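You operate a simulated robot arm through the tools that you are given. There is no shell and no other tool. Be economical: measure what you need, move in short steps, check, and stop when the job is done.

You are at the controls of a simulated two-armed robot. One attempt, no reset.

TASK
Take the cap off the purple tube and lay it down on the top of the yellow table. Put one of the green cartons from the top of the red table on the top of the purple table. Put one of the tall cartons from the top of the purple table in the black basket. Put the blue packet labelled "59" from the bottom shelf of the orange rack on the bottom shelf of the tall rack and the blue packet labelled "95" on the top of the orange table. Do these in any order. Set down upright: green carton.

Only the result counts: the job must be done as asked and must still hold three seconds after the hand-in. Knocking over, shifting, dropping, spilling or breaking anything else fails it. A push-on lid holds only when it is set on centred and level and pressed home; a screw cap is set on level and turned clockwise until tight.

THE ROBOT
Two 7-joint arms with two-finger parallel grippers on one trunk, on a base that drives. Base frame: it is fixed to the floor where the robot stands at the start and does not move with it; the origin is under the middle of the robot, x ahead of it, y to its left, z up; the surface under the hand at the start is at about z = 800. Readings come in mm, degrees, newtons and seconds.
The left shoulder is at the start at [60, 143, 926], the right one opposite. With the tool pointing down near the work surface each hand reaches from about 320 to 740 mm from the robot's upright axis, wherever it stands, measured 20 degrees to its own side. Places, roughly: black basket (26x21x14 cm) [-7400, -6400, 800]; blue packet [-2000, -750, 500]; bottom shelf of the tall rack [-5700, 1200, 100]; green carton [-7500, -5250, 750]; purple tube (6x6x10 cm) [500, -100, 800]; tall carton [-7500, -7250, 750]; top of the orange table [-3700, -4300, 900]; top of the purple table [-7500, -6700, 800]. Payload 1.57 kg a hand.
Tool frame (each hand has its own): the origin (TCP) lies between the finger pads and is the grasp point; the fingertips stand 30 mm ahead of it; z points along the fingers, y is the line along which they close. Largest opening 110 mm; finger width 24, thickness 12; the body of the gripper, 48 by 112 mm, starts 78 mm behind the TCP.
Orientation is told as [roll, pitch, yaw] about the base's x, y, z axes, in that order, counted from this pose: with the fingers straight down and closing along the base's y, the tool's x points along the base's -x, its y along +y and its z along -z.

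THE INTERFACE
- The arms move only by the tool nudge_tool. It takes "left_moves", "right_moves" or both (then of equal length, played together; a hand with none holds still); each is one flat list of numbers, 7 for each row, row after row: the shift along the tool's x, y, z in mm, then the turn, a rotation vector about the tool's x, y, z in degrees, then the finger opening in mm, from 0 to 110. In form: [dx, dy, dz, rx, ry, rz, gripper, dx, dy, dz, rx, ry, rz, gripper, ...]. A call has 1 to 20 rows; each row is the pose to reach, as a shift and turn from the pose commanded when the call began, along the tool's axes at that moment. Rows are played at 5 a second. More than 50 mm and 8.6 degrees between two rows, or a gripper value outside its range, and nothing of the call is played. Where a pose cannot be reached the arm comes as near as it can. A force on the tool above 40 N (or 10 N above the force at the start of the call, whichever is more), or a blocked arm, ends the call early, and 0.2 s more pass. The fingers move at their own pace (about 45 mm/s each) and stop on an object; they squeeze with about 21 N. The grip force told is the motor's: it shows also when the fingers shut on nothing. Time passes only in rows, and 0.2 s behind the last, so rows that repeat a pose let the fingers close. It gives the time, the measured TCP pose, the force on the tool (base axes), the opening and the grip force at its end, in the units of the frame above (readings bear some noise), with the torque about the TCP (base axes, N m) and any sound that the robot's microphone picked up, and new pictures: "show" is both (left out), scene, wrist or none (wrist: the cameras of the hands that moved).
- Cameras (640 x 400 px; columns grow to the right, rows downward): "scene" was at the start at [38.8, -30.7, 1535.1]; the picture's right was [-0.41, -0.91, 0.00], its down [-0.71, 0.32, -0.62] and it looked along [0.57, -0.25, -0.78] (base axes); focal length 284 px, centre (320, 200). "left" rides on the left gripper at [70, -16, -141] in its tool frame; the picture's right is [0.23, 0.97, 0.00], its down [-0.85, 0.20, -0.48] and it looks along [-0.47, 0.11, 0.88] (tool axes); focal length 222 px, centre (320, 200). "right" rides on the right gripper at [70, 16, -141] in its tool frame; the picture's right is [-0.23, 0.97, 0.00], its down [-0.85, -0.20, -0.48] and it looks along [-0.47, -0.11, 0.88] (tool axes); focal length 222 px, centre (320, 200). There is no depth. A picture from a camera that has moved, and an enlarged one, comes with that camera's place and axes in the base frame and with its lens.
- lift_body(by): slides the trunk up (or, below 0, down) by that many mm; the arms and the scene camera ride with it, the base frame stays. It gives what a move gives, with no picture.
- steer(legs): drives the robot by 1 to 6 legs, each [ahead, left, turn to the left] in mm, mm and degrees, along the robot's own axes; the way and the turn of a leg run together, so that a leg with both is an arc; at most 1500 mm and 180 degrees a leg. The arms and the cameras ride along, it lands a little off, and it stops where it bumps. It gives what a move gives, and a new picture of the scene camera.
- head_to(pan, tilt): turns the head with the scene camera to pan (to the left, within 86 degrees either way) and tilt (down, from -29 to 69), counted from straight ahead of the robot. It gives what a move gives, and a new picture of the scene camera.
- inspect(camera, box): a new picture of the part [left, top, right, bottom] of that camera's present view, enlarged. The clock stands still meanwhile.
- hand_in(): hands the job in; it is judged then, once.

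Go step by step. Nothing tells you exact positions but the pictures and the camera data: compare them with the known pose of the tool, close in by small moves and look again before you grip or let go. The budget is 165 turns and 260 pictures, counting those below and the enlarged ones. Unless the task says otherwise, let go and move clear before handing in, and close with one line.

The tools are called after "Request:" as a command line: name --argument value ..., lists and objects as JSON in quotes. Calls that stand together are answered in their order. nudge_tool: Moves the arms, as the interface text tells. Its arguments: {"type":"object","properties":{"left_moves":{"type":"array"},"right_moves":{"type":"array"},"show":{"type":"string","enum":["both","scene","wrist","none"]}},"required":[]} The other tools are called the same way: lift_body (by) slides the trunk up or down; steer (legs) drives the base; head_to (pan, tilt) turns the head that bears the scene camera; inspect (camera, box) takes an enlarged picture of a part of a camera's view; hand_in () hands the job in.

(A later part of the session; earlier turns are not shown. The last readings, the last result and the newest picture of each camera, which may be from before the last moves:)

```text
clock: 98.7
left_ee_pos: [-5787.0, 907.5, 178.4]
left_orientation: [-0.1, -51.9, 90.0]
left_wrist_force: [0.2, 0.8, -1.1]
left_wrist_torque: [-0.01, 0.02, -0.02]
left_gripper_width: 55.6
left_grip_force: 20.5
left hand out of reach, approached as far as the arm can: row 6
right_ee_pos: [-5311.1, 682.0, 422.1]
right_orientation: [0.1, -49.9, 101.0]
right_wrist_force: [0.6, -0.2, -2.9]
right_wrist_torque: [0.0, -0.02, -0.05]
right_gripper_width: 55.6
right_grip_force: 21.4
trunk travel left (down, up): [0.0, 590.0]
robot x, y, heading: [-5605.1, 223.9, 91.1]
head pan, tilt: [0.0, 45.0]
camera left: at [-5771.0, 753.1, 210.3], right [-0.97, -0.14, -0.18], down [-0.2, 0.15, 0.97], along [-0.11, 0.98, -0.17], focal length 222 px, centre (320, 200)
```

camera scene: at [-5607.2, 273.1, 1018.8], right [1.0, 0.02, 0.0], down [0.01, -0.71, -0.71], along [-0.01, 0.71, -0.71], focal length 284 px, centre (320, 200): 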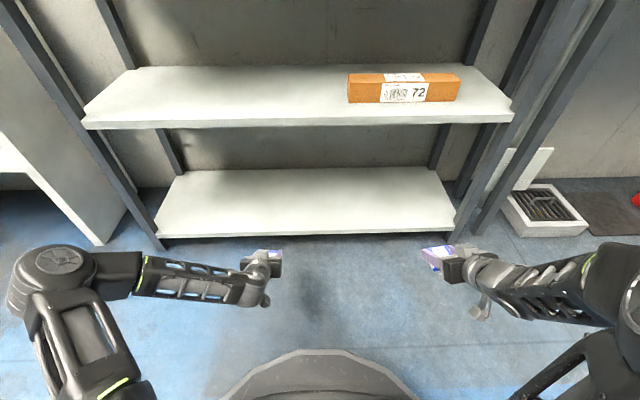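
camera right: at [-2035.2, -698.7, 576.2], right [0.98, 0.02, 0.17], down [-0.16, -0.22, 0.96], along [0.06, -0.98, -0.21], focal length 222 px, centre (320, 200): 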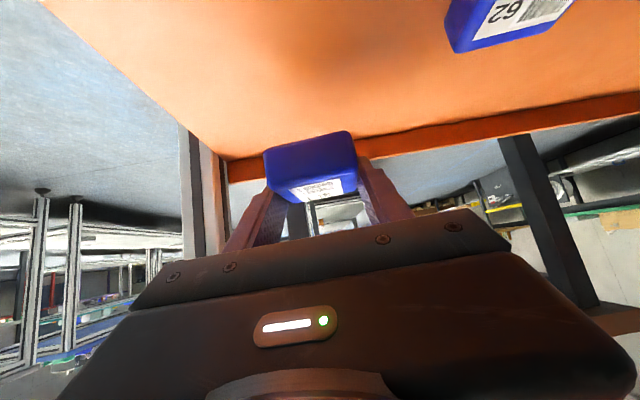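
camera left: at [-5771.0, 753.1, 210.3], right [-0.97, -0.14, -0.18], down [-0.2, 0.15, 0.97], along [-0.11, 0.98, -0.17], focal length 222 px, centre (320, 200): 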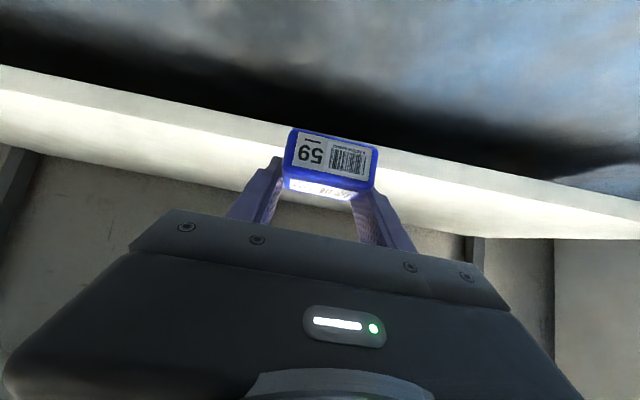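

Request:
nudge_tool --left_moves '[6, 0, 17, 0, 0, 0, 20, 12, 0, 35, 0, 0, 0, 20, 17, 0, 52, 0, 0, 0, 20]' --show "scene"

Request:
inspect --camera "scene" --box '[180, 150, 340, 250]'

```text
clock: 99.5
left_ee_pos: [-5801.9, 934.2, 159.4]
left_orientation: [0.0, -52.0, 90.0]
left_wrist_force: [0.2, 0.5, -1.8]
left_wrist_torque: [0.01, 0.03, 0.0]
left_gripper_width: 55.9
left_grip_force: 21.2
left hand out of reach, approached as far as the arm can: row 1, 2, 3
right_ee_pos: [-5311.4, 681.6, 422.0]
right_orientation: [0.2, -49.9, 100.9]
right_wrist_force: [0.3, 0.1, -0.6]
right_wrist_torque: [0.0, 0.02, -0.02]
right_gripper_width: 55.8
right_grip_force: 21.0
trunk travel left (down, up): [0.0, 590.0]
robot x, y, heading: [-5605.3, 218.7, 90.8]
head pan, tilt: [0.0, 45.0]
camera scene: at [-5607.2, 273.1, 1018.8], right [1.0, 0.01, 0.0], down [0.01, -0.71, -0.71], along [-0.01, 0.71, -0.71], focal length 284 px, centre (320, 200)
```

scene: 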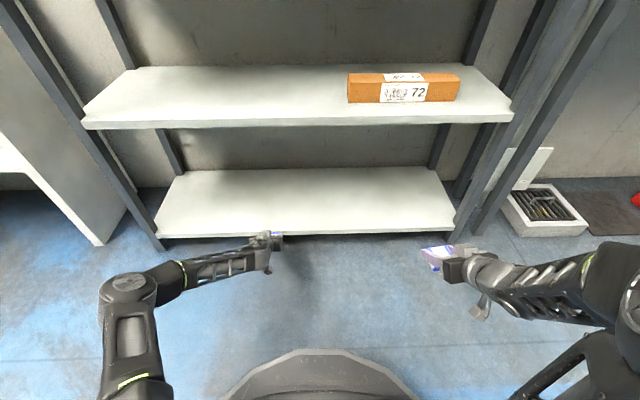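

```text
4.00 times, centred on (260, 200) of scene
camera zoom: at [-5607.2, 273.1, 1018.8], right [1.0, 0.01, 0.0], down [0.01, -0.71, -0.71], along [-0.01, 0.71, -0.71], focal length 1135 px, centre (560, 200)
```

zoom: 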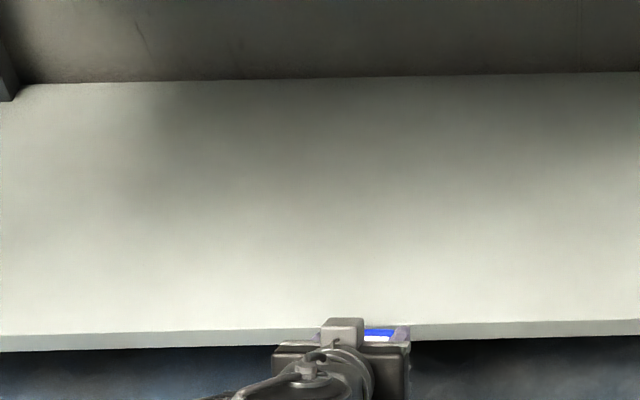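

Request:
inspect --camera "left" --box '[0, 0, 640, 400]'

```text
1.00 times, centred on (320, 200) of left (not enlarged: the box is as wide or as high as the picture)
camera zoom: at [-5786.2, 779.8, 191.1], right [-0.97, -0.14, -0.18], down [-0.2, 0.15, 0.97], along [-0.11, 0.98, -0.17], focal length 222 px, centre (320, 200)
```

zoom: 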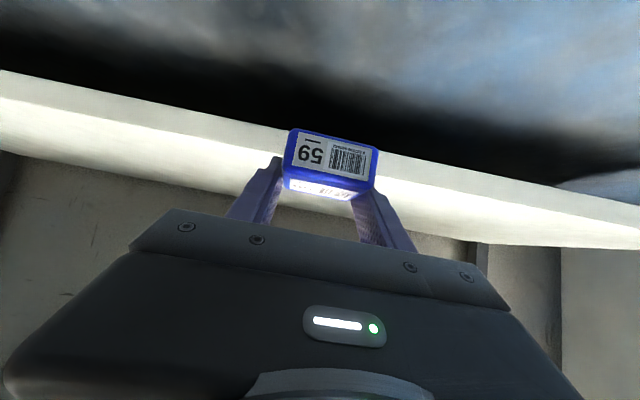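

The refined shelf top is z≈117 with the front edge at y≈995. I'll raise 10 mm for clearance, then drive 165 mm ahead.

Request:
nudge_tool --left_moves '[-8, 0, -6, 0, 0, 0, 20, -8, 0, -6, 0, 0, 0, 20]' --show "none"

Request:
steer --legs '[[165, 0, 0]]'

Request:
inspect --camera "left" --box '[0, 0, 640, 400]'

```text
clock: 100.1
left_ee_pos: [-5802.3, 933.4, 169.0]
left_orientation: [0.0, -52.1, 90.1]
left_wrist_force: [0.4, -0.4, -1.3]
left_wrist_torque: [0.0, 0.04, 0.05]
left_gripper_width: 55.9
left_grip_force: 20.7
right_ee_pos: [-5310.4, 682.6, 422.2]
right_orientation: [0.0, -50.0, 100.9]
right_wrist_force: [-0.4, 0.7, -2.5]
right_wrist_torque: [0.02, 0.02, -0.01]
right_gripper_width: 55.5
right_grip_force: 21.4
trunk travel left (down, up): [0.0, 590.0]
robot x, y, heading: [-5606.5, 222.3, 90.9]
head pan, tilt: [0.0, 45.0]
```

```text
clock: 101.5
left_ee_pos: [-5802.2, 1098.2, 169.4]
left_orientation: [-0.1, -52.1, 90.0]
left_wrist_force: [0.5, 0.0, -2.8]
left_wrist_torque: [0.0, 0.02, 0.0]
left_gripper_width: 55.8
left_grip_force: 20.6
right_ee_pos: [-5310.2, 844.4, 420.8]
right_orientation: [0.1, -49.9, 100.9]
right_wrist_force: [-0.2, 0.6, -1.0]
right_wrist_torque: [0.01, 0.0, 0.0]
right_gripper_width: 55.5
right_grip_force: 20.9
trunk travel left (down, up): [0.0, 590.0]
robot x, y, heading: [-5608.4, 381.7, 90.9]
head pan, tilt: [0.0, 45.0]
camera scene: at [-5609.1, 436.2, 1018.8], right [1.0, 0.01, 0.0], down [0.01, -0.71, -0.71], along [-0.01, 0.71, -0.71], focal length 284 px, centre (320, 200)
```

scene: 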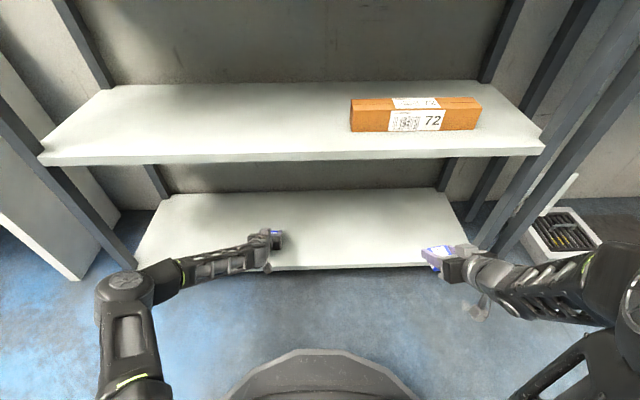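

```text
1.00 times, centred on (320, 200) of left (not enlarged: the box is as wide or as high as the picture)
camera zoom: at [-5786.7, 943.8, 201.0], right [-0.97, -0.14, -0.18], down [-0.2, 0.15, 0.97], along [-0.11, 0.98, -0.17], focal length 222 px, centre (320, 200)
```

zoom: 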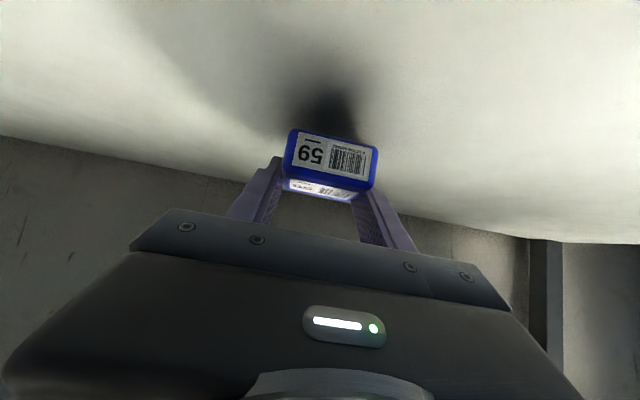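

The packet hovers just over the shelf. I'll step down until contact.

Request:
nudge_tool --left_moves '[3.2, 0, 2.5, 0, 0, 0, 20, 6.3, 0, 4.9, 0, 0, 0, 20, 9.5, 0, 7.4, 0, 0, 0, 20, 11, 0, 8.6, 0, 0, 0, 20, 12.6, 0, 9.9, 0, 0, 0, 20, 14.2, 0, 11, 0, 0, 0, 20, 15.8, 0, 12.3, 0, 0, 0, 20, 17.3, 0, 13.5, 0, 0, 0, 20, 18.9, 0, 14.8, 0, 0, 0, 20, 20.5, 0, 16, 0, 0, 0, 20]' --show "wrist"

```text
clock: 103.7
left_ee_pos: [-5800.3, 1098.5, 157.8]
left_orientation: [0.0, -51.8, 89.9]
left_wrist_force: [0.0, -0.4, -1.0]
left_wrist_torque: [0.02, 0.01, 0.0]
left_gripper_width: 55.6
left_grip_force: 20.6
left hand out of reach, approached as far as the arm can: row 5, 6, 7, 8, 9, 10
right_ee_pos: [-5311.0, 844.5, 421.8]
right_orientation: [0.1, -49.9, 100.8]
right_wrist_force: [0.6, -0.2, -1.6]
right_wrist_torque: [-0.01, 0.0, 0.02]
right_gripper_width: 55.7
right_grip_force: 20.9
trunk travel left (down, up): [0.0, 590.0]
robot x, y, heading: [-5609.0, 387.8, 90.6]
head pan, tilt: [0.0, 45.0]
camera left: at [-5785.8, 943.9, 189.0], right [-0.97, -0.14, -0.18], down [-0.2, 0.15, 0.97], along [-0.11, 0.98, -0.18], focal length 222 px, centre (320, 200)
```

left: 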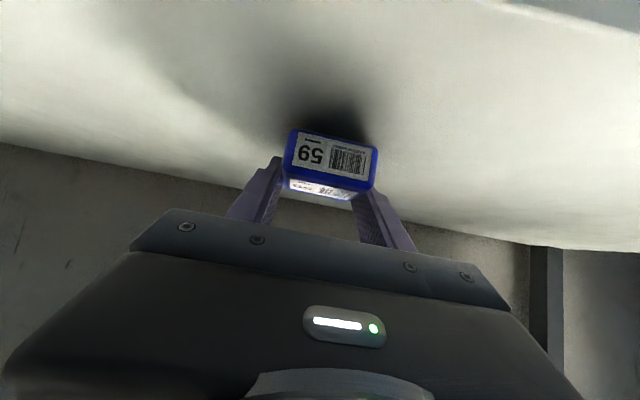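

Request:
nudge_tool --left_moves '[-5, 0, 12, 0, 0, 0, 20, -10, 0, 24, 0, 0, 0, 20, -15, 0, 36, 0, 0, 0, 20, -20, 0, 48, 0, 0, 0, 20]' --show "none"

```text
clock: 104.7
left_ee_pos: [-5801.7, 1149.1, 147.6]
left_orientation: [-0.1, -52.4, 89.7]
left_wrist_force: [-1.3, -7.1, 23.4]
left_wrist_torque: [0.22, -0.11, -0.03]
left_gripper_width: 55.3
left_grip_force: 21.1
right_ee_pos: [-5310.9, 843.3, 422.9]
right_orientation: [0.2, -50.0, 100.8]
right_wrist_force: [1.0, -0.2, -0.7]
right_wrist_torque: [0.04, -0.01, -0.02]
right_gripper_width: 55.8
right_grip_force: 20.9
trunk travel left (down, up): [0.0, 590.0]
robot x, y, heading: [-5606.7, 382.5, 90.8]
head pan, tilt: [0.0, 45.0]
```

Contact at z≈148. I'll release, then retreat along the fingers.

Request:
nudge_tool --left_moves '[-1.5, 0, -1, 0, 0, 0, 20, -1.5, 0, -1, 0, 0, 0, 60, -1.5, 0, -1, 0, 0, 0, 75, -1.5, 0, -1, 0, 0, 0, 85, -1.5, 0, -1, 0, 0, 0, 90, -1.5, 0, -20, 0, 0, 0, 90, -1.5, 0, -50, 0, 0, 0, 90, -1.5, 0, -90, 0, 0, 0, 90]' --show "wrist"

```text
clock: 106.5
left_ee_pos: [-5796.9, 1076.1, 198.2]
left_orientation: [-0.1, -52.0, 89.8]
left_wrist_force: [0.5, -0.9, 0.5]
left_wrist_torque: [0.01, 0.01, 0.0]
left_gripper_width: 89.9
left_grip_force: 0.0
right_ee_pos: [-5311.2, 843.7, 421.9]
right_orientation: [0.1, -49.7, 100.8]
right_wrist_force: [-0.6, 0.3, -1.5]
right_wrist_torque: [0.02, 0.0, 0.0]
right_gripper_width: 55.7
right_grip_force: 21.1
trunk travel left (down, up): [0.0, 590.0]
robot x, y, heading: [-5609.9, 382.7, 90.3]
head pan, tilt: [0.0, 45.0]
camera left: at [-5781.8, 921.7, 229.0], right [-0.97, -0.14, -0.18], down [-0.2, 0.15, 0.97], along [-0.1, 0.98, -0.17], focal length 222 px, centre (320, 200)
```

left: 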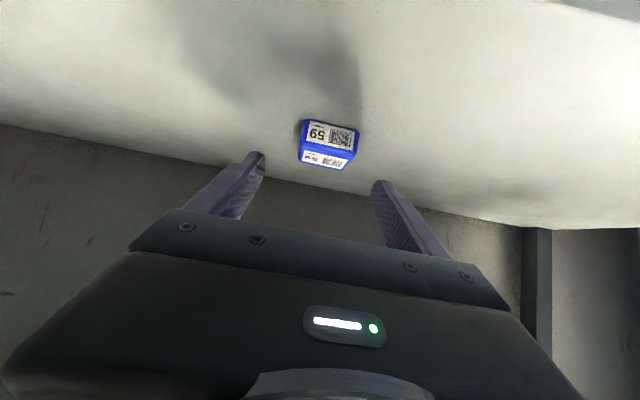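

59 is on the tall rack's bottom shelf. I'll back out, raise the trunk and survey the route to the orange table.

Request:
steer --legs '[[-450, 0, 0]]'

Request:
lift_body --by 400

Request:
lift_body --by 190

Request:
steer --legs '[[0, 0, 180]]'

Request:
head_to --pan 0 --tilt 15

```text
clock: 109.2
left_ee_pos: [-5793.0, 629.3, 198.7]
left_orientation: [0.1, -52.1, 90.2]
left_wrist_force: [-0.2, 0.8, -0.8]
left_wrist_torque: [0.0, 0.0, -0.02]
left_gripper_width: 89.9
left_grip_force: 0.0
right_ee_pos: [-5307.4, 399.9, 421.6]
right_orientation: [0.0, -49.9, 101.0]
right_wrist_force: [-0.1, 0.1, -2.4]
right_wrist_torque: [-0.02, 0.0, 0.02]
right_gripper_width: 56.0
right_grip_force: 20.6
trunk travel left (down, up): [0.0, 590.0]
robot x, y, heading: [-5601.6, -61.3, 91.0]
head pan, tilt: [0.0, 45.0]
camera scene: at [-5603.3, -10.1, 1018.8], right [1.0, 0.02, 0.0], down [0.01, -0.71, -0.71], along [-0.01, 0.71, -0.71], focal length 284 px, centre (320, 200)
```

scene: 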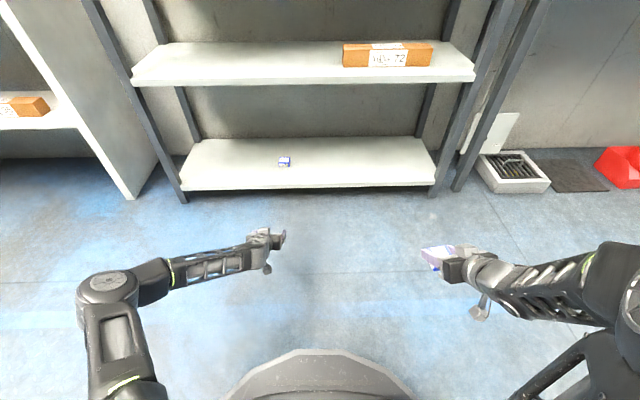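

```text
clock: 113.1
left_ee_pos: [-5795.0, 628.5, 597.7]
left_orientation: [0.0, -52.1, 90.1]
left_wrist_force: [-0.7, -0.4, 0.1]
left_wrist_torque: [0.0, -0.01, 0.0]
left_gripper_width: 90.0
left_grip_force: 0.1
right_ee_pos: [-5308.2, 399.6, 821.6]
right_orientation: [0.2, -49.8, 101.0]
right_wrist_force: [0.1, 0.9, -1.1]
right_wrist_torque: [-0.02, 0.04, 0.0]
right_gripper_width: 55.7
right_grip_force: 21.1
trunk travel left (down, up): [-400.0, 190.0]
robot x, y, heading: [-5602.9, -65.0, 90.7]
head pan, tilt: [0.0, 45.0]
```

```text
clock: 115.1
left_ee_pos: [-5794.1, 629.5, 788.7]
left_orientation: [-0.1, -52.0, 90.1]
left_wrist_force: [-0.1, -0.6, 0.4]
left_wrist_torque: [-0.02, 0.0, -0.01]
left_gripper_width: 90.0
left_grip_force: 0.1
right_ee_pos: [-5307.8, 399.9, 1011.6]
right_orientation: [0.0, -49.7, 101.1]
right_wrist_force: [1.1, 0.6, -1.8]
right_wrist_torque: [0.0, 0.02, 0.0]
right_gripper_width: 55.6
right_grip_force: 21.4
trunk travel left (down, up): [-590.0, 0.0]
robot x, y, heading: [-5600.2, -62.1, 91.1]
head pan, tilt: [0.0, 45.0]
```

```text
clock: 123.1
left_ee_pos: [-5351.8, -734.2, 788.4]
left_orientation: [0.0, -52.1, -85.0]
left_wrist_force: [0.0, 0.0, -0.4]
left_wrist_torque: [-0.02, -0.01, 0.01]
left_gripper_width: 89.9
left_grip_force: 0.0
right_ee_pos: [-5856.0, -546.5, 1010.8]
right_orientation: [0.2, -50.0, -74.1]
right_wrist_force: [0.4, 0.5, -1.1]
right_wrist_torque: [0.0, -0.02, 0.0]
right_gripper_width: 55.8
right_grip_force: 20.9
trunk travel left (down, up): [-590.0, 0.0]
robot x, y, heading: [-5599.4, -64.8, -84.2]
head pan, tilt: [0.0, 45.0]
camera scene: at [-5597.4, -113.0, 1608.8], right [-0.99, -0.1, 0.0], down [-0.07, 0.7, -0.71], along [0.07, -0.7, -0.71], focal length 284 px, centre (320, 200)
```

scene: 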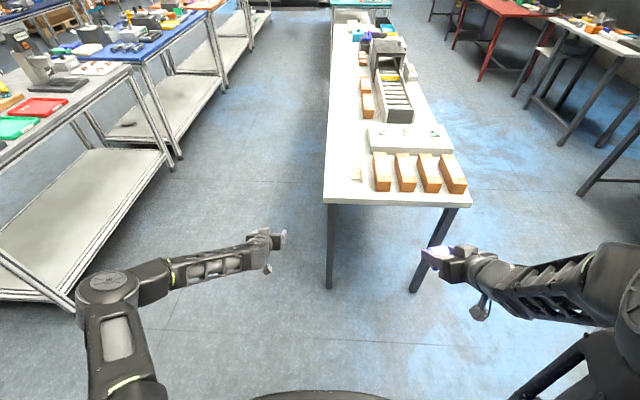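

```text
clock: 124.0
left_ee_pos: [-5350.9, -733.7, 788.4]
left_orientation: [0.0, -52.0, -85.0]
left_wrist_force: [-0.5, -0.1, -1.3]
left_wrist_torque: [-0.01, 0.01, -0.01]
left_gripper_width: 89.7
left_grip_force: 0.0
right_ee_pos: [-5856.7, -546.1, 1010.7]
right_orientation: [0.1, -49.8, -74.2]
right_wrist_force: [-0.1, -0.2, -1.5]
right_wrist_torque: [0.01, -0.02, -0.01]
right_gripper_width: 55.6
right_grip_force: 21.2
trunk travel left (down, up): [-590.0, 0.0]
robot x, y, heading: [-5602.8, -61.8, -83.9]
head pan, tilt: [0.0, 15.0]
camera scene: at [-5596.2, -125.0, 1655.6], right [-0.99, -0.1, 0.0], down [-0.03, 0.26, -0.97], along [0.1, -0.96, -0.26], focal length 284 px, centre (320, 200)
```

scene: 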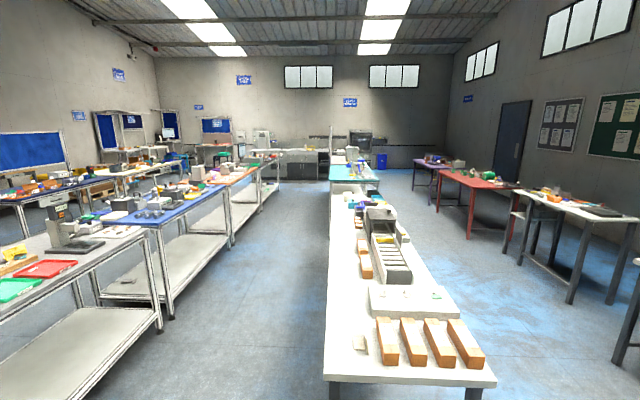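

I can see the layout: an aisle runs along -y at x≈-4800 beside the left table row, with the orange table in that row near y≈-4300. First I'll tuck the left arm.

Request:
nudge_tool --left_moves '[-7, 2, -42, 0, 0, 0, 90, -14, 5, -84, 0, 0, 0, 90, -21, 7, -126, 0, 0, 0, 90, -28, 10, -168, 0, 0, 0, 90, -36, 12, -210, 0, 0, 0, 90, -43, 15, -252, 0, 0, 0, 90, -50, 17, -292, 0, 0, 0, 90]' --show "none"

Request:
steer --legs '[[0, 0, -6], [0, 780, 0], [1500, 0, 0], [1300, 0, 0]]'

Request:
head_to --pan 40 --tilt 25

```text
clock: 125.6
left_ee_pos: [-5349.1, -543.9, 1009.3]
left_orientation: [0.0, -52.0, -85.1]
left_wrist_force: [0.7, 0.0, -0.3]
left_wrist_torque: [-0.02, -0.04, 0.01]
left_gripper_width: 90.0
left_grip_force: 0.1
left hand out of reach, approached as far as the arm can: row 7
right_ee_pos: [-5857.8, -547.2, 1010.0]
right_orientation: [0.1, -50.0, -74.1]
right_wrist_force: [-0.2, -0.3, -2.2]
right_wrist_torque: [0.01, -0.02, 0.0]
right_gripper_width: 55.7
right_grip_force: 20.6
trunk travel left (down, up): [-590.0, 0.0]
robot x, y, heading: [-5600.3, -64.1, -84.5]
head pan, tilt: [0.0, 15.0]
```

```text
clock: 143.9
left_ee_pos: [-4774.5, -3461.3, 1008.6]
left_orientation: [0.0, -52.0, -95.7]
left_wrist_force: [-0.4, 0.2, 0.1]
left_wrist_torque: [-0.01, -0.02, 0.03]
left_gripper_width: 89.9
left_grip_force: 0.1
right_ee_pos: [-5274.9, -3369.2, 1011.7]
right_orientation: [0.0, -49.8, -84.7]
right_wrist_force: [-0.4, -0.4, -0.7]
right_wrist_torque: [-0.01, 0.0, -0.01]
right_gripper_width: 55.4
right_grip_force: 21.4
trunk travel left (down, up): [-590.0, 0.0]
robot x, y, heading: [-4935.6, -2935.5, -94.7]
head pan, tilt: [0.0, 15.0]
camera scene: at [-4941.8, -3002.7, 1655.6], right [-1.0, 0.08, 0.0], down [0.02, 0.26, -0.97], along [-0.08, -0.96, -0.26], focal length 284 px, centre (320, 200)
```

scene: 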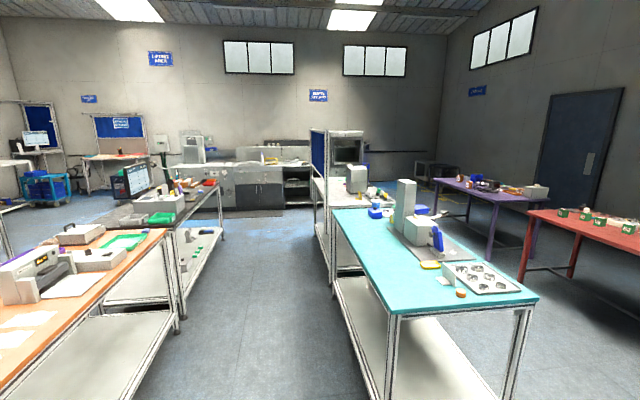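

```text
clock: 144.9
left_ee_pos: [-4774.9, -3460.5, 1009.9]
left_orientation: [0.0, -52.0, -95.7]
left_wrist_force: [-0.1, -0.2, 0.5]
left_wrist_torque: [-0.01, 0.02, -0.04]
left_gripper_width: 90.0
left_grip_force: 0.0
right_ee_pos: [-5274.7, -3368.7, 1011.2]
right_orientation: [0.1, -49.8, -84.7]
right_wrist_force: [0.1, 0.7, -1.5]
right_wrist_torque: [0.02, -0.02, 0.0]
right_gripper_width: 55.8
right_grip_force: 20.6
trunk travel left (down, up): [-590.0, 0.0]
robot x, y, heading: [-4937.5, -2939.3, -94.6]
head pan, tilt: [40.0, 25.0]
camera scene: at [-4880.9, -2984.6, 1639.4], right [-0.82, -0.58, 0.0], down [-0.24, 0.35, -0.91], along [0.52, -0.74, -0.42], focal length 284 px, centre (320, 200)
```

scene: 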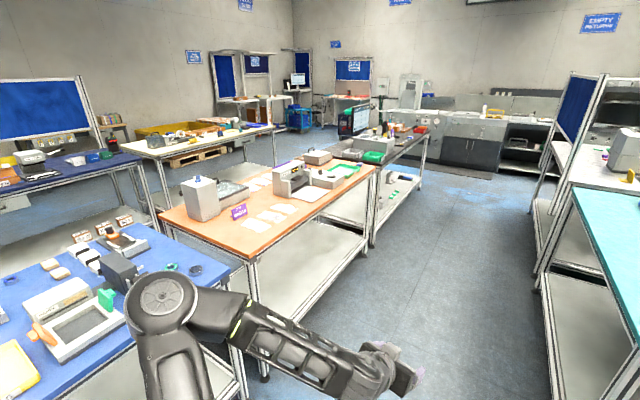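

The orange table's front edge is at x≈-4050. I'll look for a free spot near its near-left corner.

Request:
inspect --camera "scene" --box '[140, 140, 396, 300]'

Request:
steer --legs '[[0, 0, 94.6], [0, -660, 0], [250, 0, 0]]'

Request:
head_to --pan -10 --tilt 40

```text
2.50 times, centred on (268, 220) of scene
camera zoom: at [-4880.9, -2984.6, 1639.4], right [-0.82, -0.58, 0.0], down [-0.24, 0.35, -0.91], along [0.52, -0.74, -0.42], focal length 710 px, centre (450, 150)
```

zoom: 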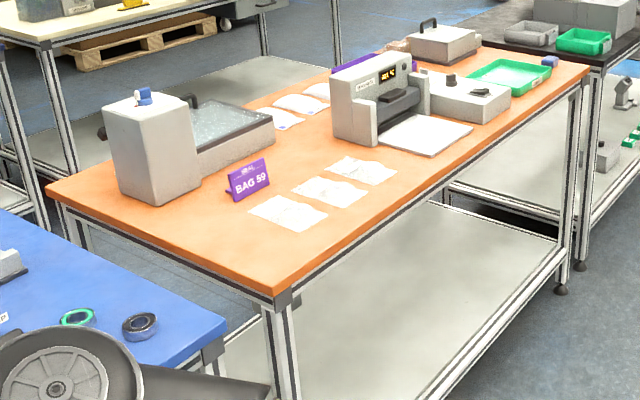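

```text
clock: 153.9
left_ee_pos: [-4211.2, -3463.8, 1008.9]
left_orientation: [-0.1, -52.0, -5.8]
left_wrist_force: [-0.1, 0.5, 0.0]
left_wrist_torque: [-0.01, -0.03, -0.01]
left_gripper_width: 89.8
left_grip_force: 0.1
right_ee_pos: [-4304.7, -3963.6, 1011.7]
right_orientation: [0.1, -49.8, 5.1]
right_wrist_force: [0.5, 0.2, -2.5]
right_wrist_torque: [-0.02, 0.01, -0.03]
right_gripper_width: 55.6
right_grip_force: 21.4
trunk travel left (down, up): [-590.0, 0.0]
robot x, y, heading: [-4734.3, -3622.6, -5.1]
head pan, tilt: [40.0, 25.0]
camera scene: at [-4686.8, -3567.6, 1639.4], right [0.57, -0.82, 0.0], down [-0.35, -0.24, -0.91], along [0.74, 0.52, -0.42], focal length 284 px, centre (320, 200)
```

scene: 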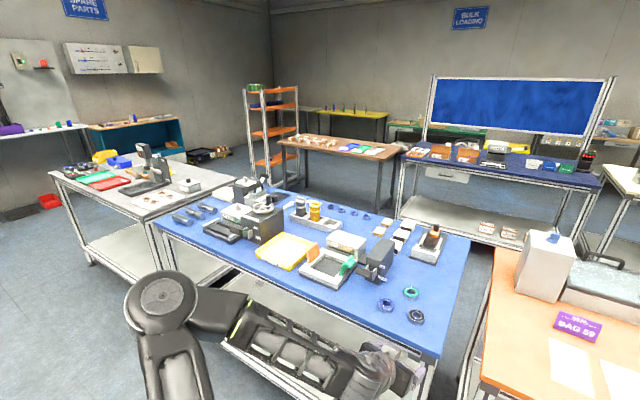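

```text
clock: 155.1
left_ee_pos: [-4211.9, -3464.3, 1008.5]
left_orientation: [0.1, -52.1, -5.8]
left_wrist_force: [0.9, 0.1, 0.6]
left_wrist_torque: [-0.01, -0.01, -0.01]
left_gripper_width: 90.0
left_grip_force: 0.1
right_ee_pos: [-4304.8, -3964.5, 1011.0]
right_orientation: [0.1, -49.9, 5.0]
right_wrist_force: [0.4, 0.2, -2.2]
right_wrist_torque: [0.02, 0.0, 0.0]
right_gripper_width: 55.8
right_grip_force: 20.8
trunk travel left (down, up): [-590.0, 0.0]
robot x, y, heading: [-4736.2, -3623.9, -4.9]
head pan, tilt: [-10.0, 40.0]
camera scene: at [-4681.6, -3642.2, 1616.1], right [-0.26, -0.97, 0.0], down [-0.62, 0.17, -0.77], along [0.74, -0.2, -0.64], focal length 284 px, centre (320, 200)
```

scene: 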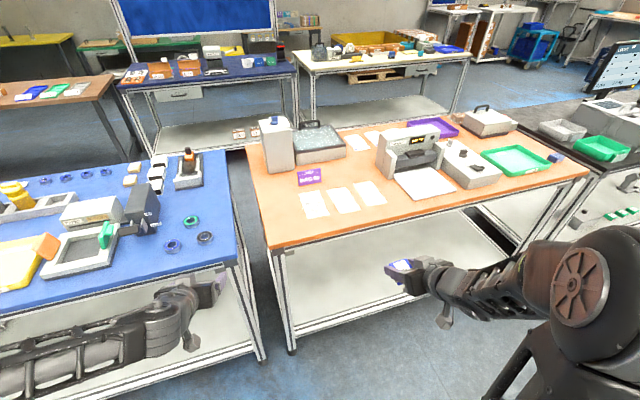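

A free spot is on the orange table's near-left corner at about (-3970, -3720). I'll line up the base for it.

Request:
steer --legs '[[0, 0, 5], [130, 60, 0]]'

```text
clock: 156.9
left_ee_pos: [-4100.9, -3360.0, 1008.2]
left_orientation: [-0.2, -52.0, -1.0]
left_wrist_force: [0.0, 0.5, -0.5]
left_wrist_torque: [0.0, 0.0, -0.04]
left_gripper_width: 90.0
left_grip_force: 0.0
right_ee_pos: [-4152.5, -3865.3, 1011.4]
right_orientation: [0.1, -49.8, 9.9]
right_wrist_force: [0.5, 0.1, -1.7]
right_wrist_torque: [0.0, 0.01, -0.03]
right_gripper_width: 55.5
right_grip_force: 21.0
trunk travel left (down, up): [-590.0, 0.0]
robot x, y, heading: [-4605.7, -3563.1, -0.3]
head pan, tilt: [-10.0, 40.0]
camera scene: at [-4553.5, -3576.4, 1616.0], right [-0.18, -0.98, 0.0], down [-0.63, 0.11, -0.77], along [0.75, -0.14, -0.64], focal length 284 px, centre (320, 200)
```

scene: 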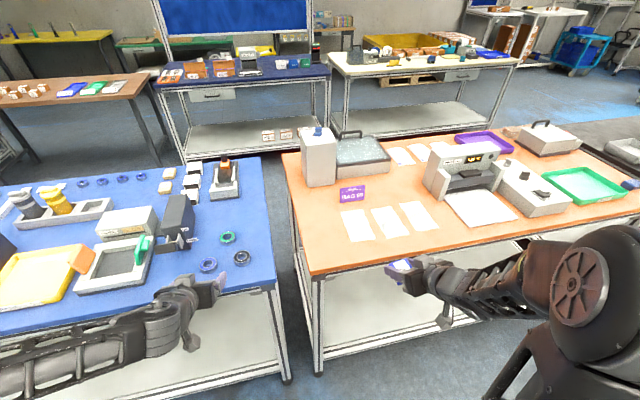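

Request:
nudge_tool --right_moves '[-20, 18, 27, 0, 0, 0, 20, -41, 37, 54, 0, 0, 0, 20, -62, 56, 81, 0, 0, 0, 20, -82, 74, 109, 0, 0, 0, 20, -103, 93, 136, 0, 0, 0, 20, -124, 111, 163, 0, 0, 0, 20]' --show "both"

```text
clock: 158.3
left_ee_pos: [-4103.2, -3360.2, 1009.0]
left_orientation: [0.0, -52.0, -1.0]
left_wrist_force: [-0.5, 0.9, 0.5]
left_wrist_torque: [-0.01, 0.0, -0.01]
left_gripper_width: 90.1
left_grip_force: 0.1
right_ee_pos: [-3972.4, -3720.7, 1001.2]
right_orientation: [0.0, -49.7, 9.9]
right_wrist_force: [-0.5, 0.1, -1.6]
right_wrist_torque: [0.0, 0.01, -0.01]
right_gripper_width: 55.8
right_grip_force: 20.6
trunk travel left (down, up): [-590.0, 0.0]
robot x, y, heading: [-4609.7, -3562.2, -0.0]
head pan, tilt: [-10.0, 40.0]
camera scene: at [-4554.4, -3576.5, 1616.1], right [-0.18, -0.98, 0.0], down [-0.63, 0.11, -0.77], along [0.75, -0.14, -0.64], focal length 284 px, centre (320, 200)
camera right: at [-4125.6, -3730.2, 1039.6], right [-0.02, 0.98, 0.17], down [0.22, -0.16, 0.96], along [0.98, 0.06, -0.21], focal length 222 px, centre (320, 200)
```

scene: 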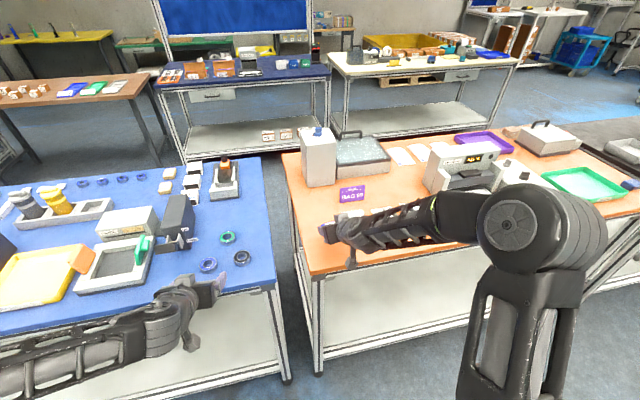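
right: 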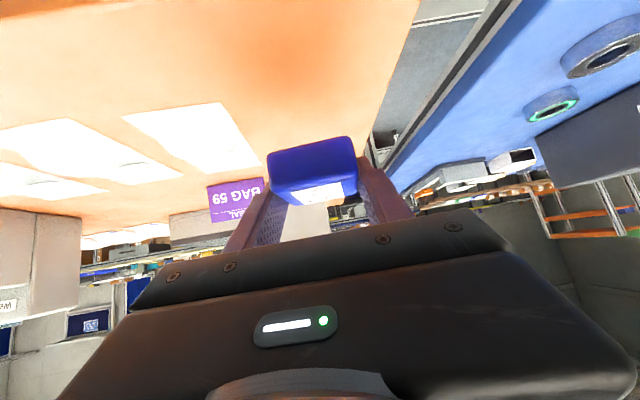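

The packet is over the free corner, clear of the papers. Lowering it to contact.

Request:
nudge_tool --right_moves '[15.3, 0, 12.9, 0, 0, 0, 20, 30.6, 0, 25.7, 0, 0, 0, 20, 42, 0, 35.4, 0, 0, 0, 20, 46, 0, 38.6, 0, 0, 0, 20, 48.3, 0, 40.5, 0, 0, 0, 20, 50.6, 0, 42.4, 0, 0, 0, 20, 52.1, 0, 43.7, 0, 0, 0, 20, 53.6, 0, 45, 0, 0, 0, 20, 55.2, 0, 46.3, 0, 0, 0, 20, 56.7, 0, 47.6, 0, 0, 0, 20, 58.2, 0, 48.9, 0, 0, 0, 20]' --show "wrist"

```text
clock: 160.7
left_ee_pos: [-4103.4, -3360.1, 1010.2]
left_orientation: [0.0, -52.1, -1.1]
left_wrist_force: [0.0, -0.4, -0.8]
left_wrist_torque: [-0.01, 0.02, 0.0]
left_gripper_width: 89.9
left_grip_force: 0.0
right_ee_pos: [-3971.8, -3719.6, 928.3]
right_orientation: [0.0, -50.1, 9.9]
right_wrist_force: [-4.8, -2.7, 12.6]
right_wrist_torque: [-0.08, -0.11, 0.0]
right_gripper_width: 55.8
right_grip_force: 20.9
trunk travel left (down, up): [-590.0, 0.0]
robot x, y, heading: [-4607.2, -3558.8, -0.5]
head pan, tilt: [-10.0, 40.0]
camera right: at [-4125.7, -3730.9, 965.0], right [-0.02, 0.98, 0.17], down [0.21, -0.17, 0.96], along [0.98, 0.06, -0.2], focal length 222 px, centre (320, 200)
```

right: 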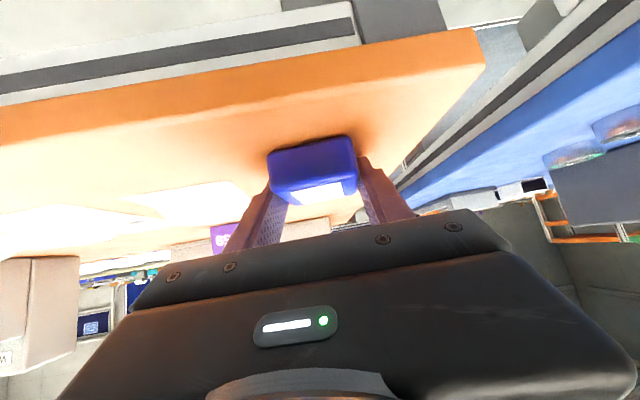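

Contact is made. I'll release and retreat along the fingers.

Request:
nudge_tool --right_moves '[-1, 0, -0.8, 0, 0, 0, 20, -1, 0, -0.8, 0, 0, 0, 60, -1, 0, -0.8, 0, 0, 0, 75, -1, 0, -0.8, 0, 0, 0, 85, -1, 0, -0.8, 0, 0, 0, 85, -1, 0, -20, 0, 0, 0, 85, -1, 0, -50, 0, 0, 0, 85, -1, 0, -95, 0, 0, 0, 85, -1, 0, -140, 0, 0, 0, 85]' --show "wrist"

```text
clock: 162.7
left_ee_pos: [-4103.3, -3359.2, 1009.8]
left_orientation: [0.0, -52.1, -1.0]
left_wrist_force: [-0.4, 0.2, -0.6]
left_wrist_torque: [-0.01, 0.0, 0.0]
left_gripper_width: 90.1
left_grip_force: 0.0
right_ee_pos: [-4076.6, -3737.9, 1017.1]
right_orientation: [0.2, -49.7, 9.8]
right_wrist_force: [-0.9, 1.0, 0.5]
right_wrist_torque: [0.0, 0.01, 0.01]
right_gripper_width: 85.2
right_grip_force: 0.1
trunk travel left (down, up): [-590.0, 0.0]
robot x, y, heading: [-4608.0, -3560.8, -0.2]
head pan, tilt: [-10.0, 40.0]
camera right: at [-4230.7, -3747.8, 1054.0], right [-0.02, 0.98, 0.17], down [0.22, -0.17, 0.96], along [0.98, 0.06, -0.21], focal length 222 px, centre (320, 200)
```

right: 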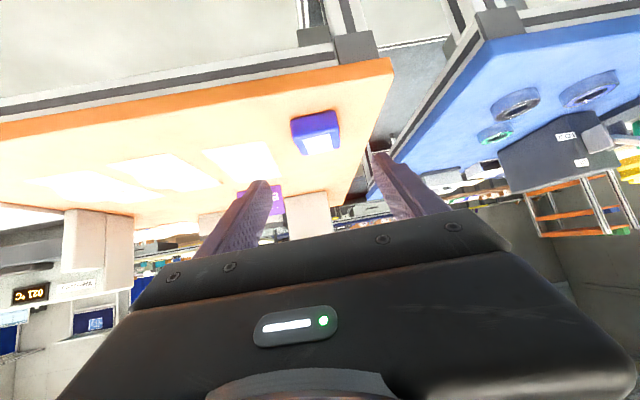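

95 is on the orange table. I'll back off and turn toward -x to find the way to the red and purple tables.

Request:
steer --legs '[[-250, 0, 0], [0, 0, 180]]'

Request:
head_to --pan 10 --tilt 20

```text
clock: 172.1
left_ee_pos: [-5335.2, -3827.7, 1010.2]
left_orientation: [0.1, -52.0, -173.8]
left_wrist_force: [0.0, -0.1, 0.3]
left_wrist_torque: [0.04, 0.01, -0.02]
left_gripper_width: 90.0
left_grip_force: 0.0
right_ee_pos: [-5410.0, -3456.6, 1015.4]
right_orientation: [0.1, -49.8, -162.9]
right_wrist_force: [0.1, -0.1, -0.5]
right_wrist_torque: [-0.02, -0.01, -0.01]
right_gripper_width: 84.5
right_grip_force: 0.1
trunk travel left (down, up): [-590.0, 0.0]
robot x, y, heading: [-4860.4, -3564.7, -173.0]
head pan, tilt: [-10.0, 40.0]
camera scene: at [-4914.3, -3554.2, 1616.1], right [0.05, 1.0, 0.0], down [0.64, -0.03, -0.77], along [-0.77, 0.04, -0.64], focal length 284 px, centre (320, 200)
```

scene: 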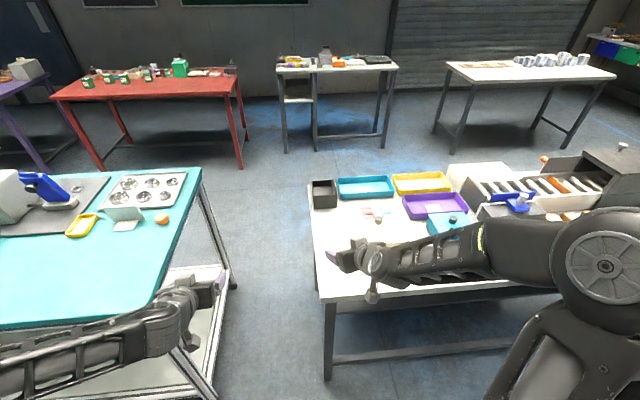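

```text
clock: 173.0
left_ee_pos: [-5335.3, -3826.6, 1008.8]
left_orientation: [0.0, -52.0, -173.8]
left_wrist_force: [0.9, 0.1, 0.2]
left_wrist_torque: [0.02, -0.01, -0.02]
left_gripper_width: 90.0
left_grip_force: 0.0
right_ee_pos: [-5409.9, -3455.0, 1016.3]
right_orientation: [0.0, -49.8, -162.8]
right_wrist_force: [-0.4, -0.1, 0.2]
right_wrist_torque: [-0.03, 0.02, 0.02]
right_gripper_width: 85.1
right_grip_force: 0.1
trunk travel left (down, up): [-590.0, 0.0]
robot x, y, heading: [-4859.1, -3564.3, -173.0]
head pan, tilt: [10.0, 20.0]
camera scene: at [-4918.5, -3585.8, 1647.4], right [-0.29, 0.96, 0.0], down [0.33, 0.1, -0.94], along [-0.9, -0.27, -0.34], focal length 284 px, centre (320, 200)
```

scene: 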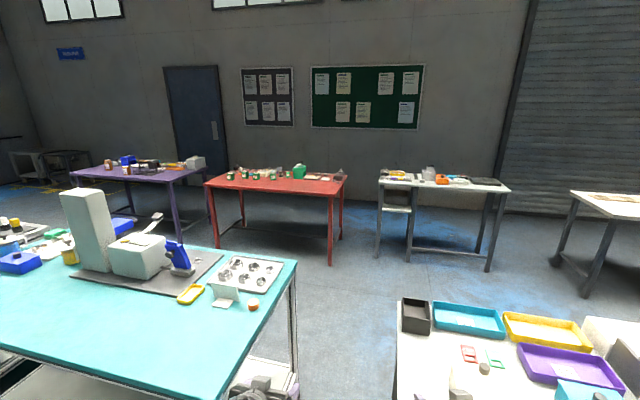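

The gap between the teal and white tables is only about 450 mm, too narrow. I'll strafe back along the aisle, round the white table's end, and down the other aisle to the red table.

Request:
steer --legs '[[0, 0, -7], [-120, 0, 0], [0, -1500, 0]]'

```text
clock: 181.6
left_ee_pos: [-5220.6, -2295.9, 1009.7]
left_orientation: [0.0, -52.0, 176.7]
left_wrist_force: [0.1, -0.6, -0.1]
left_wrist_torque: [0.03, 0.03, 0.01]
left_gripper_width: 90.1
left_grip_force: 0.1
right_ee_pos: [-5232.4, -1917.3, 1016.8]
right_orientation: [0.1, -49.8, -172.3]
right_wrist_force: [0.7, -0.2, 0.4]
right_wrist_torque: [0.02, 0.03, -0.02]
right_gripper_width: 85.1
right_grip_force: 0.1
trunk travel left (down, up): [-590.0, 0.0]
robot x, y, heading: [-4712.8, -2114.6, 177.6]
head pan, tilt: [10.0, 20.0]
camera scene: at [-4769.4, -2126.4, 1647.5], right [-0.13, 0.99, 0.0], down [0.34, 0.04, -0.94], along [-0.93, -0.12, -0.34], focal length 284 px, centre (320, 200)
```

scene: 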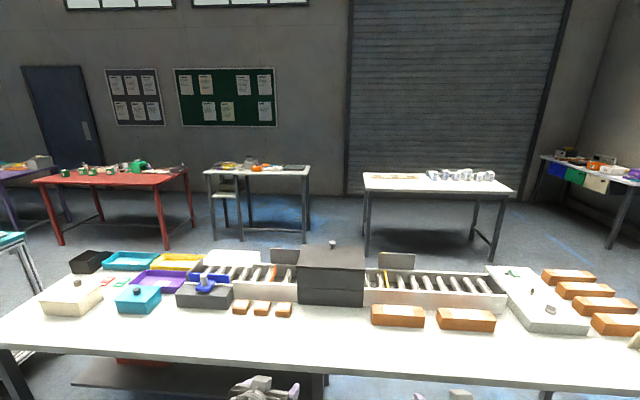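

Request:
steer --legs '[[0, 0, 2], [0, -1500, 0], [0, -280, 0], [1500, 0, 0]]'

```text
clock: 198.1
left_ee_pos: [-6694.0, -431.7, 1008.0]
left_orientation: [-0.1, -52.0, 176.0]
left_wrist_force: [-0.2, -0.1, -0.2]
left_wrist_torque: [0.0, 0.03, 0.02]
left_gripper_width: 90.1
left_grip_force: 0.2
right_ee_pos: [-6700.9, -53.8, 1016.8]
right_orientation: [0.2, -49.8, -173.1]
right_wrist_force: [0.0, -0.4, 0.3]
right_wrist_torque: [0.02, 0.01, 0.01]
right_gripper_width: 85.3
right_grip_force: 0.0
trunk travel left (down, up): [-590.0, 0.0]
robot x, y, heading: [-6176.7, -258.9, 176.9]
head pan, tilt: [10.0, 20.0]
camera scene: at [-6240.7, -269.2, 1647.5], right [-0.12, 0.99, 0.0], down [0.34, 0.04, -0.94], along [-0.93, -0.11, -0.34], focal length 284 px, centre (320, 200)
```

scene: 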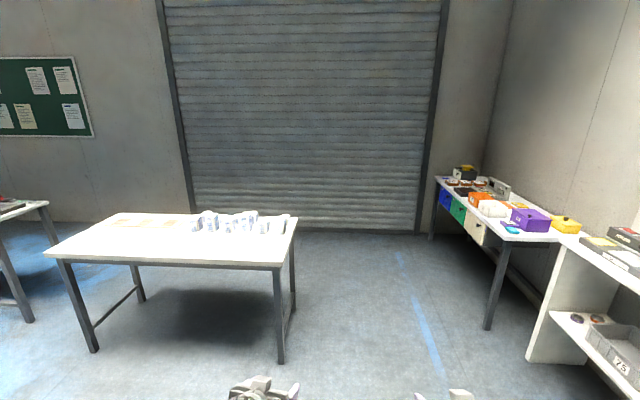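

Request:
steer --legs '[[0, 0, 3], [480, 0, 0], [0, 1500, 0], [0, 1200, 0]]'

```text
clock: 214.1
left_ee_pos: [-7110.7, -3164.9, 1008.8]
left_orientation: [0.0, -52.0, 179.9]
left_wrist_force: [-0.3, -0.3, 0.6]
left_wrist_torque: [0.01, 0.0, -0.02]
left_gripper_width: 89.9
left_grip_force: 0.0
right_ee_pos: [-7144.2, -2788.1, 1016.7]
right_orientation: [0.1, -49.8, -169.2]
right_wrist_force: [0.6, -0.1, -0.1]
right_wrist_torque: [0.01, -0.01, -0.03]
right_gripper_width: 84.7
right_grip_force: 0.0
trunk travel left (down, up): [-590.0, 0.0]
robot x, y, heading: [-6609.4, -2953.6, -179.3]
head pan, tilt: [10.0, 20.0]
camera scene: at [-6670.4, -2972.5, 1647.5], right [-0.18, 0.98, 0.0], down [0.34, 0.06, -0.94], along [-0.92, -0.17, -0.34], focal length 284 px, centre (320, 200)
```

scene: 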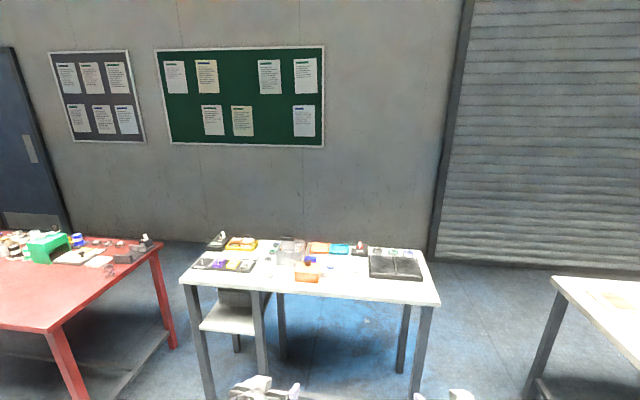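

Request:
steer --legs '[[0, 1500, 0], [0, 300, 0]]'

Request:
head_to --pan 0 --tilt 38

```text
clock: 223.4
left_ee_pos: [-7149.0, -4986.7, 1008.4]
left_orientation: [-0.1, -52.0, 176.8]
left_wrist_force: [0.1, -0.4, -0.4]
left_wrist_torque: [0.02, -0.02, -0.03]
left_gripper_width: 89.9
left_grip_force: 0.0
right_ee_pos: [-7160.0, -4608.7, 1017.8]
right_orientation: [0.0, -49.8, -172.2]
right_wrist_force: [-0.3, 0.6, -0.9]
right_wrist_torque: [0.03, 0.02, -0.01]
right_gripper_width: 85.0
right_grip_force: 0.1
trunk travel left (down, up): [-590.0, 0.0]
robot x, y, heading: [-6633.8, -4803.5, 177.4]
head pan, tilt: [10.0, 20.0]
camera scene: at [-6697.4, -4818.5, 1647.5], right [-0.13, 0.99, 0.0], down [0.34, 0.05, -0.94], along [-0.93, -0.12, -0.34], focal length 284 px, centre (320, 200)
```

scene: 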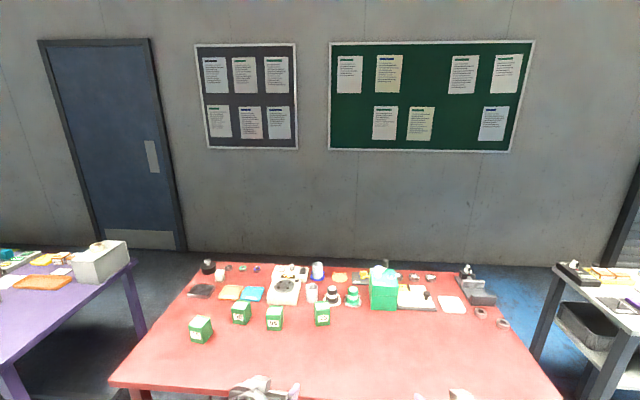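

```text
clock: 224.2
left_ee_pos: [-7148.7, -4984.9, 1008.6]
left_orientation: [0.0, -52.0, 176.7]
left_wrist_force: [0.7, -0.6, 0.8]
left_wrist_torque: [0.02, -0.01, 0.0]
left_gripper_width: 89.8
left_grip_force: 0.0
right_ee_pos: [-7160.6, -4608.0, 1017.4]
right_orientation: [0.2, -49.9, -172.3]
right_wrist_force: [0.7, 1.3, 0.9]
right_wrist_torque: [-0.03, -0.01, -0.05]
right_gripper_width: 85.0
right_grip_force: 0.0
trunk travel left (down, up): [-590.0, 0.0]
robot x, y, heading: [-6634.2, -4803.1, 177.4]
head pan, tilt: [0.0, 38.0]
camera scene: at [-6691.2, -4801.4, 1619.2], right [0.04, 1.0, 0.0], down [0.61, -0.03, -0.79], along [-0.79, 0.03, -0.62], focal length 284 px, centre (320, 200)
```

scene: 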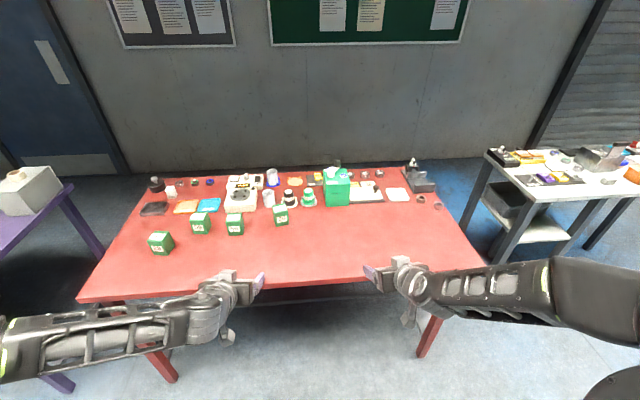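

Four green cartons stand on the red table. I'll take the front-left one at about (-7500, -5405), after a closer look.

Request:
inspect --camera "scene" --box '[130, 190, 258, 270]'

Request:
head_to --pan 50 --tilt 30

```text
5.00 times, centred on (194, 230) of scene
camera zoom: at [-6691.2, -4801.4, 1619.2], right [0.04, 1.0, 0.0], down [0.61, -0.03, -0.79], along [-0.79, 0.03, -0.62], focal length 1419 px, centre (950, 50)
```

zoom: 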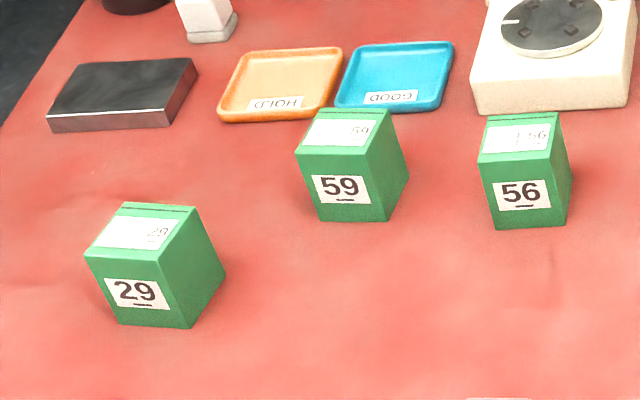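

```text
clock: 225.4
left_ee_pos: [-7148.4, -4985.9, 1007.8]
left_orientation: [0.1, -52.0, 176.6]
left_wrist_force: [0.5, 0.6, 1.1]
left_wrist_torque: [-0.01, 0.0, 0.01]
left_gripper_width: 89.7
left_grip_force: 0.2
right_ee_pos: [-7160.4, -4607.0, 1016.0]
right_orientation: [0.1, -49.7, -172.4]
right_wrist_force: [0.3, -0.2, -0.7]
right_wrist_torque: [0.0, 0.05, 0.03]
right_gripper_width: 85.0
right_grip_force: 0.0
trunk travel left (down, up): [-590.0, 0.0]
robot x, y, heading: [-6635.1, -4804.4, 177.2]
head pan, tilt: [50.0, 30.0]
camera scene: at [-6666.2, -4871.7, 1631.4], right [-0.74, 0.68, 0.0], down [0.34, 0.37, -0.87], along [-0.59, -0.64, -0.5], focal length 284 px, centre (320, 200)
```

scene: 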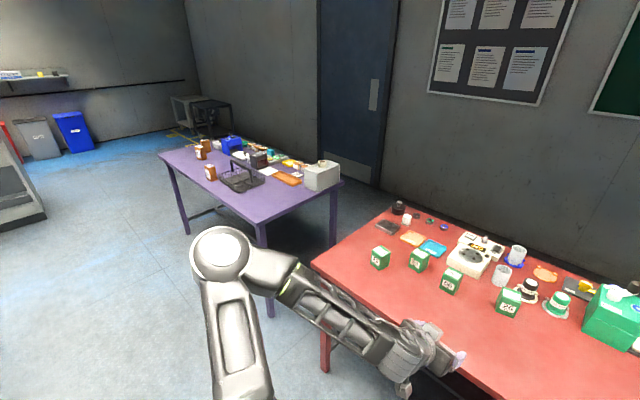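

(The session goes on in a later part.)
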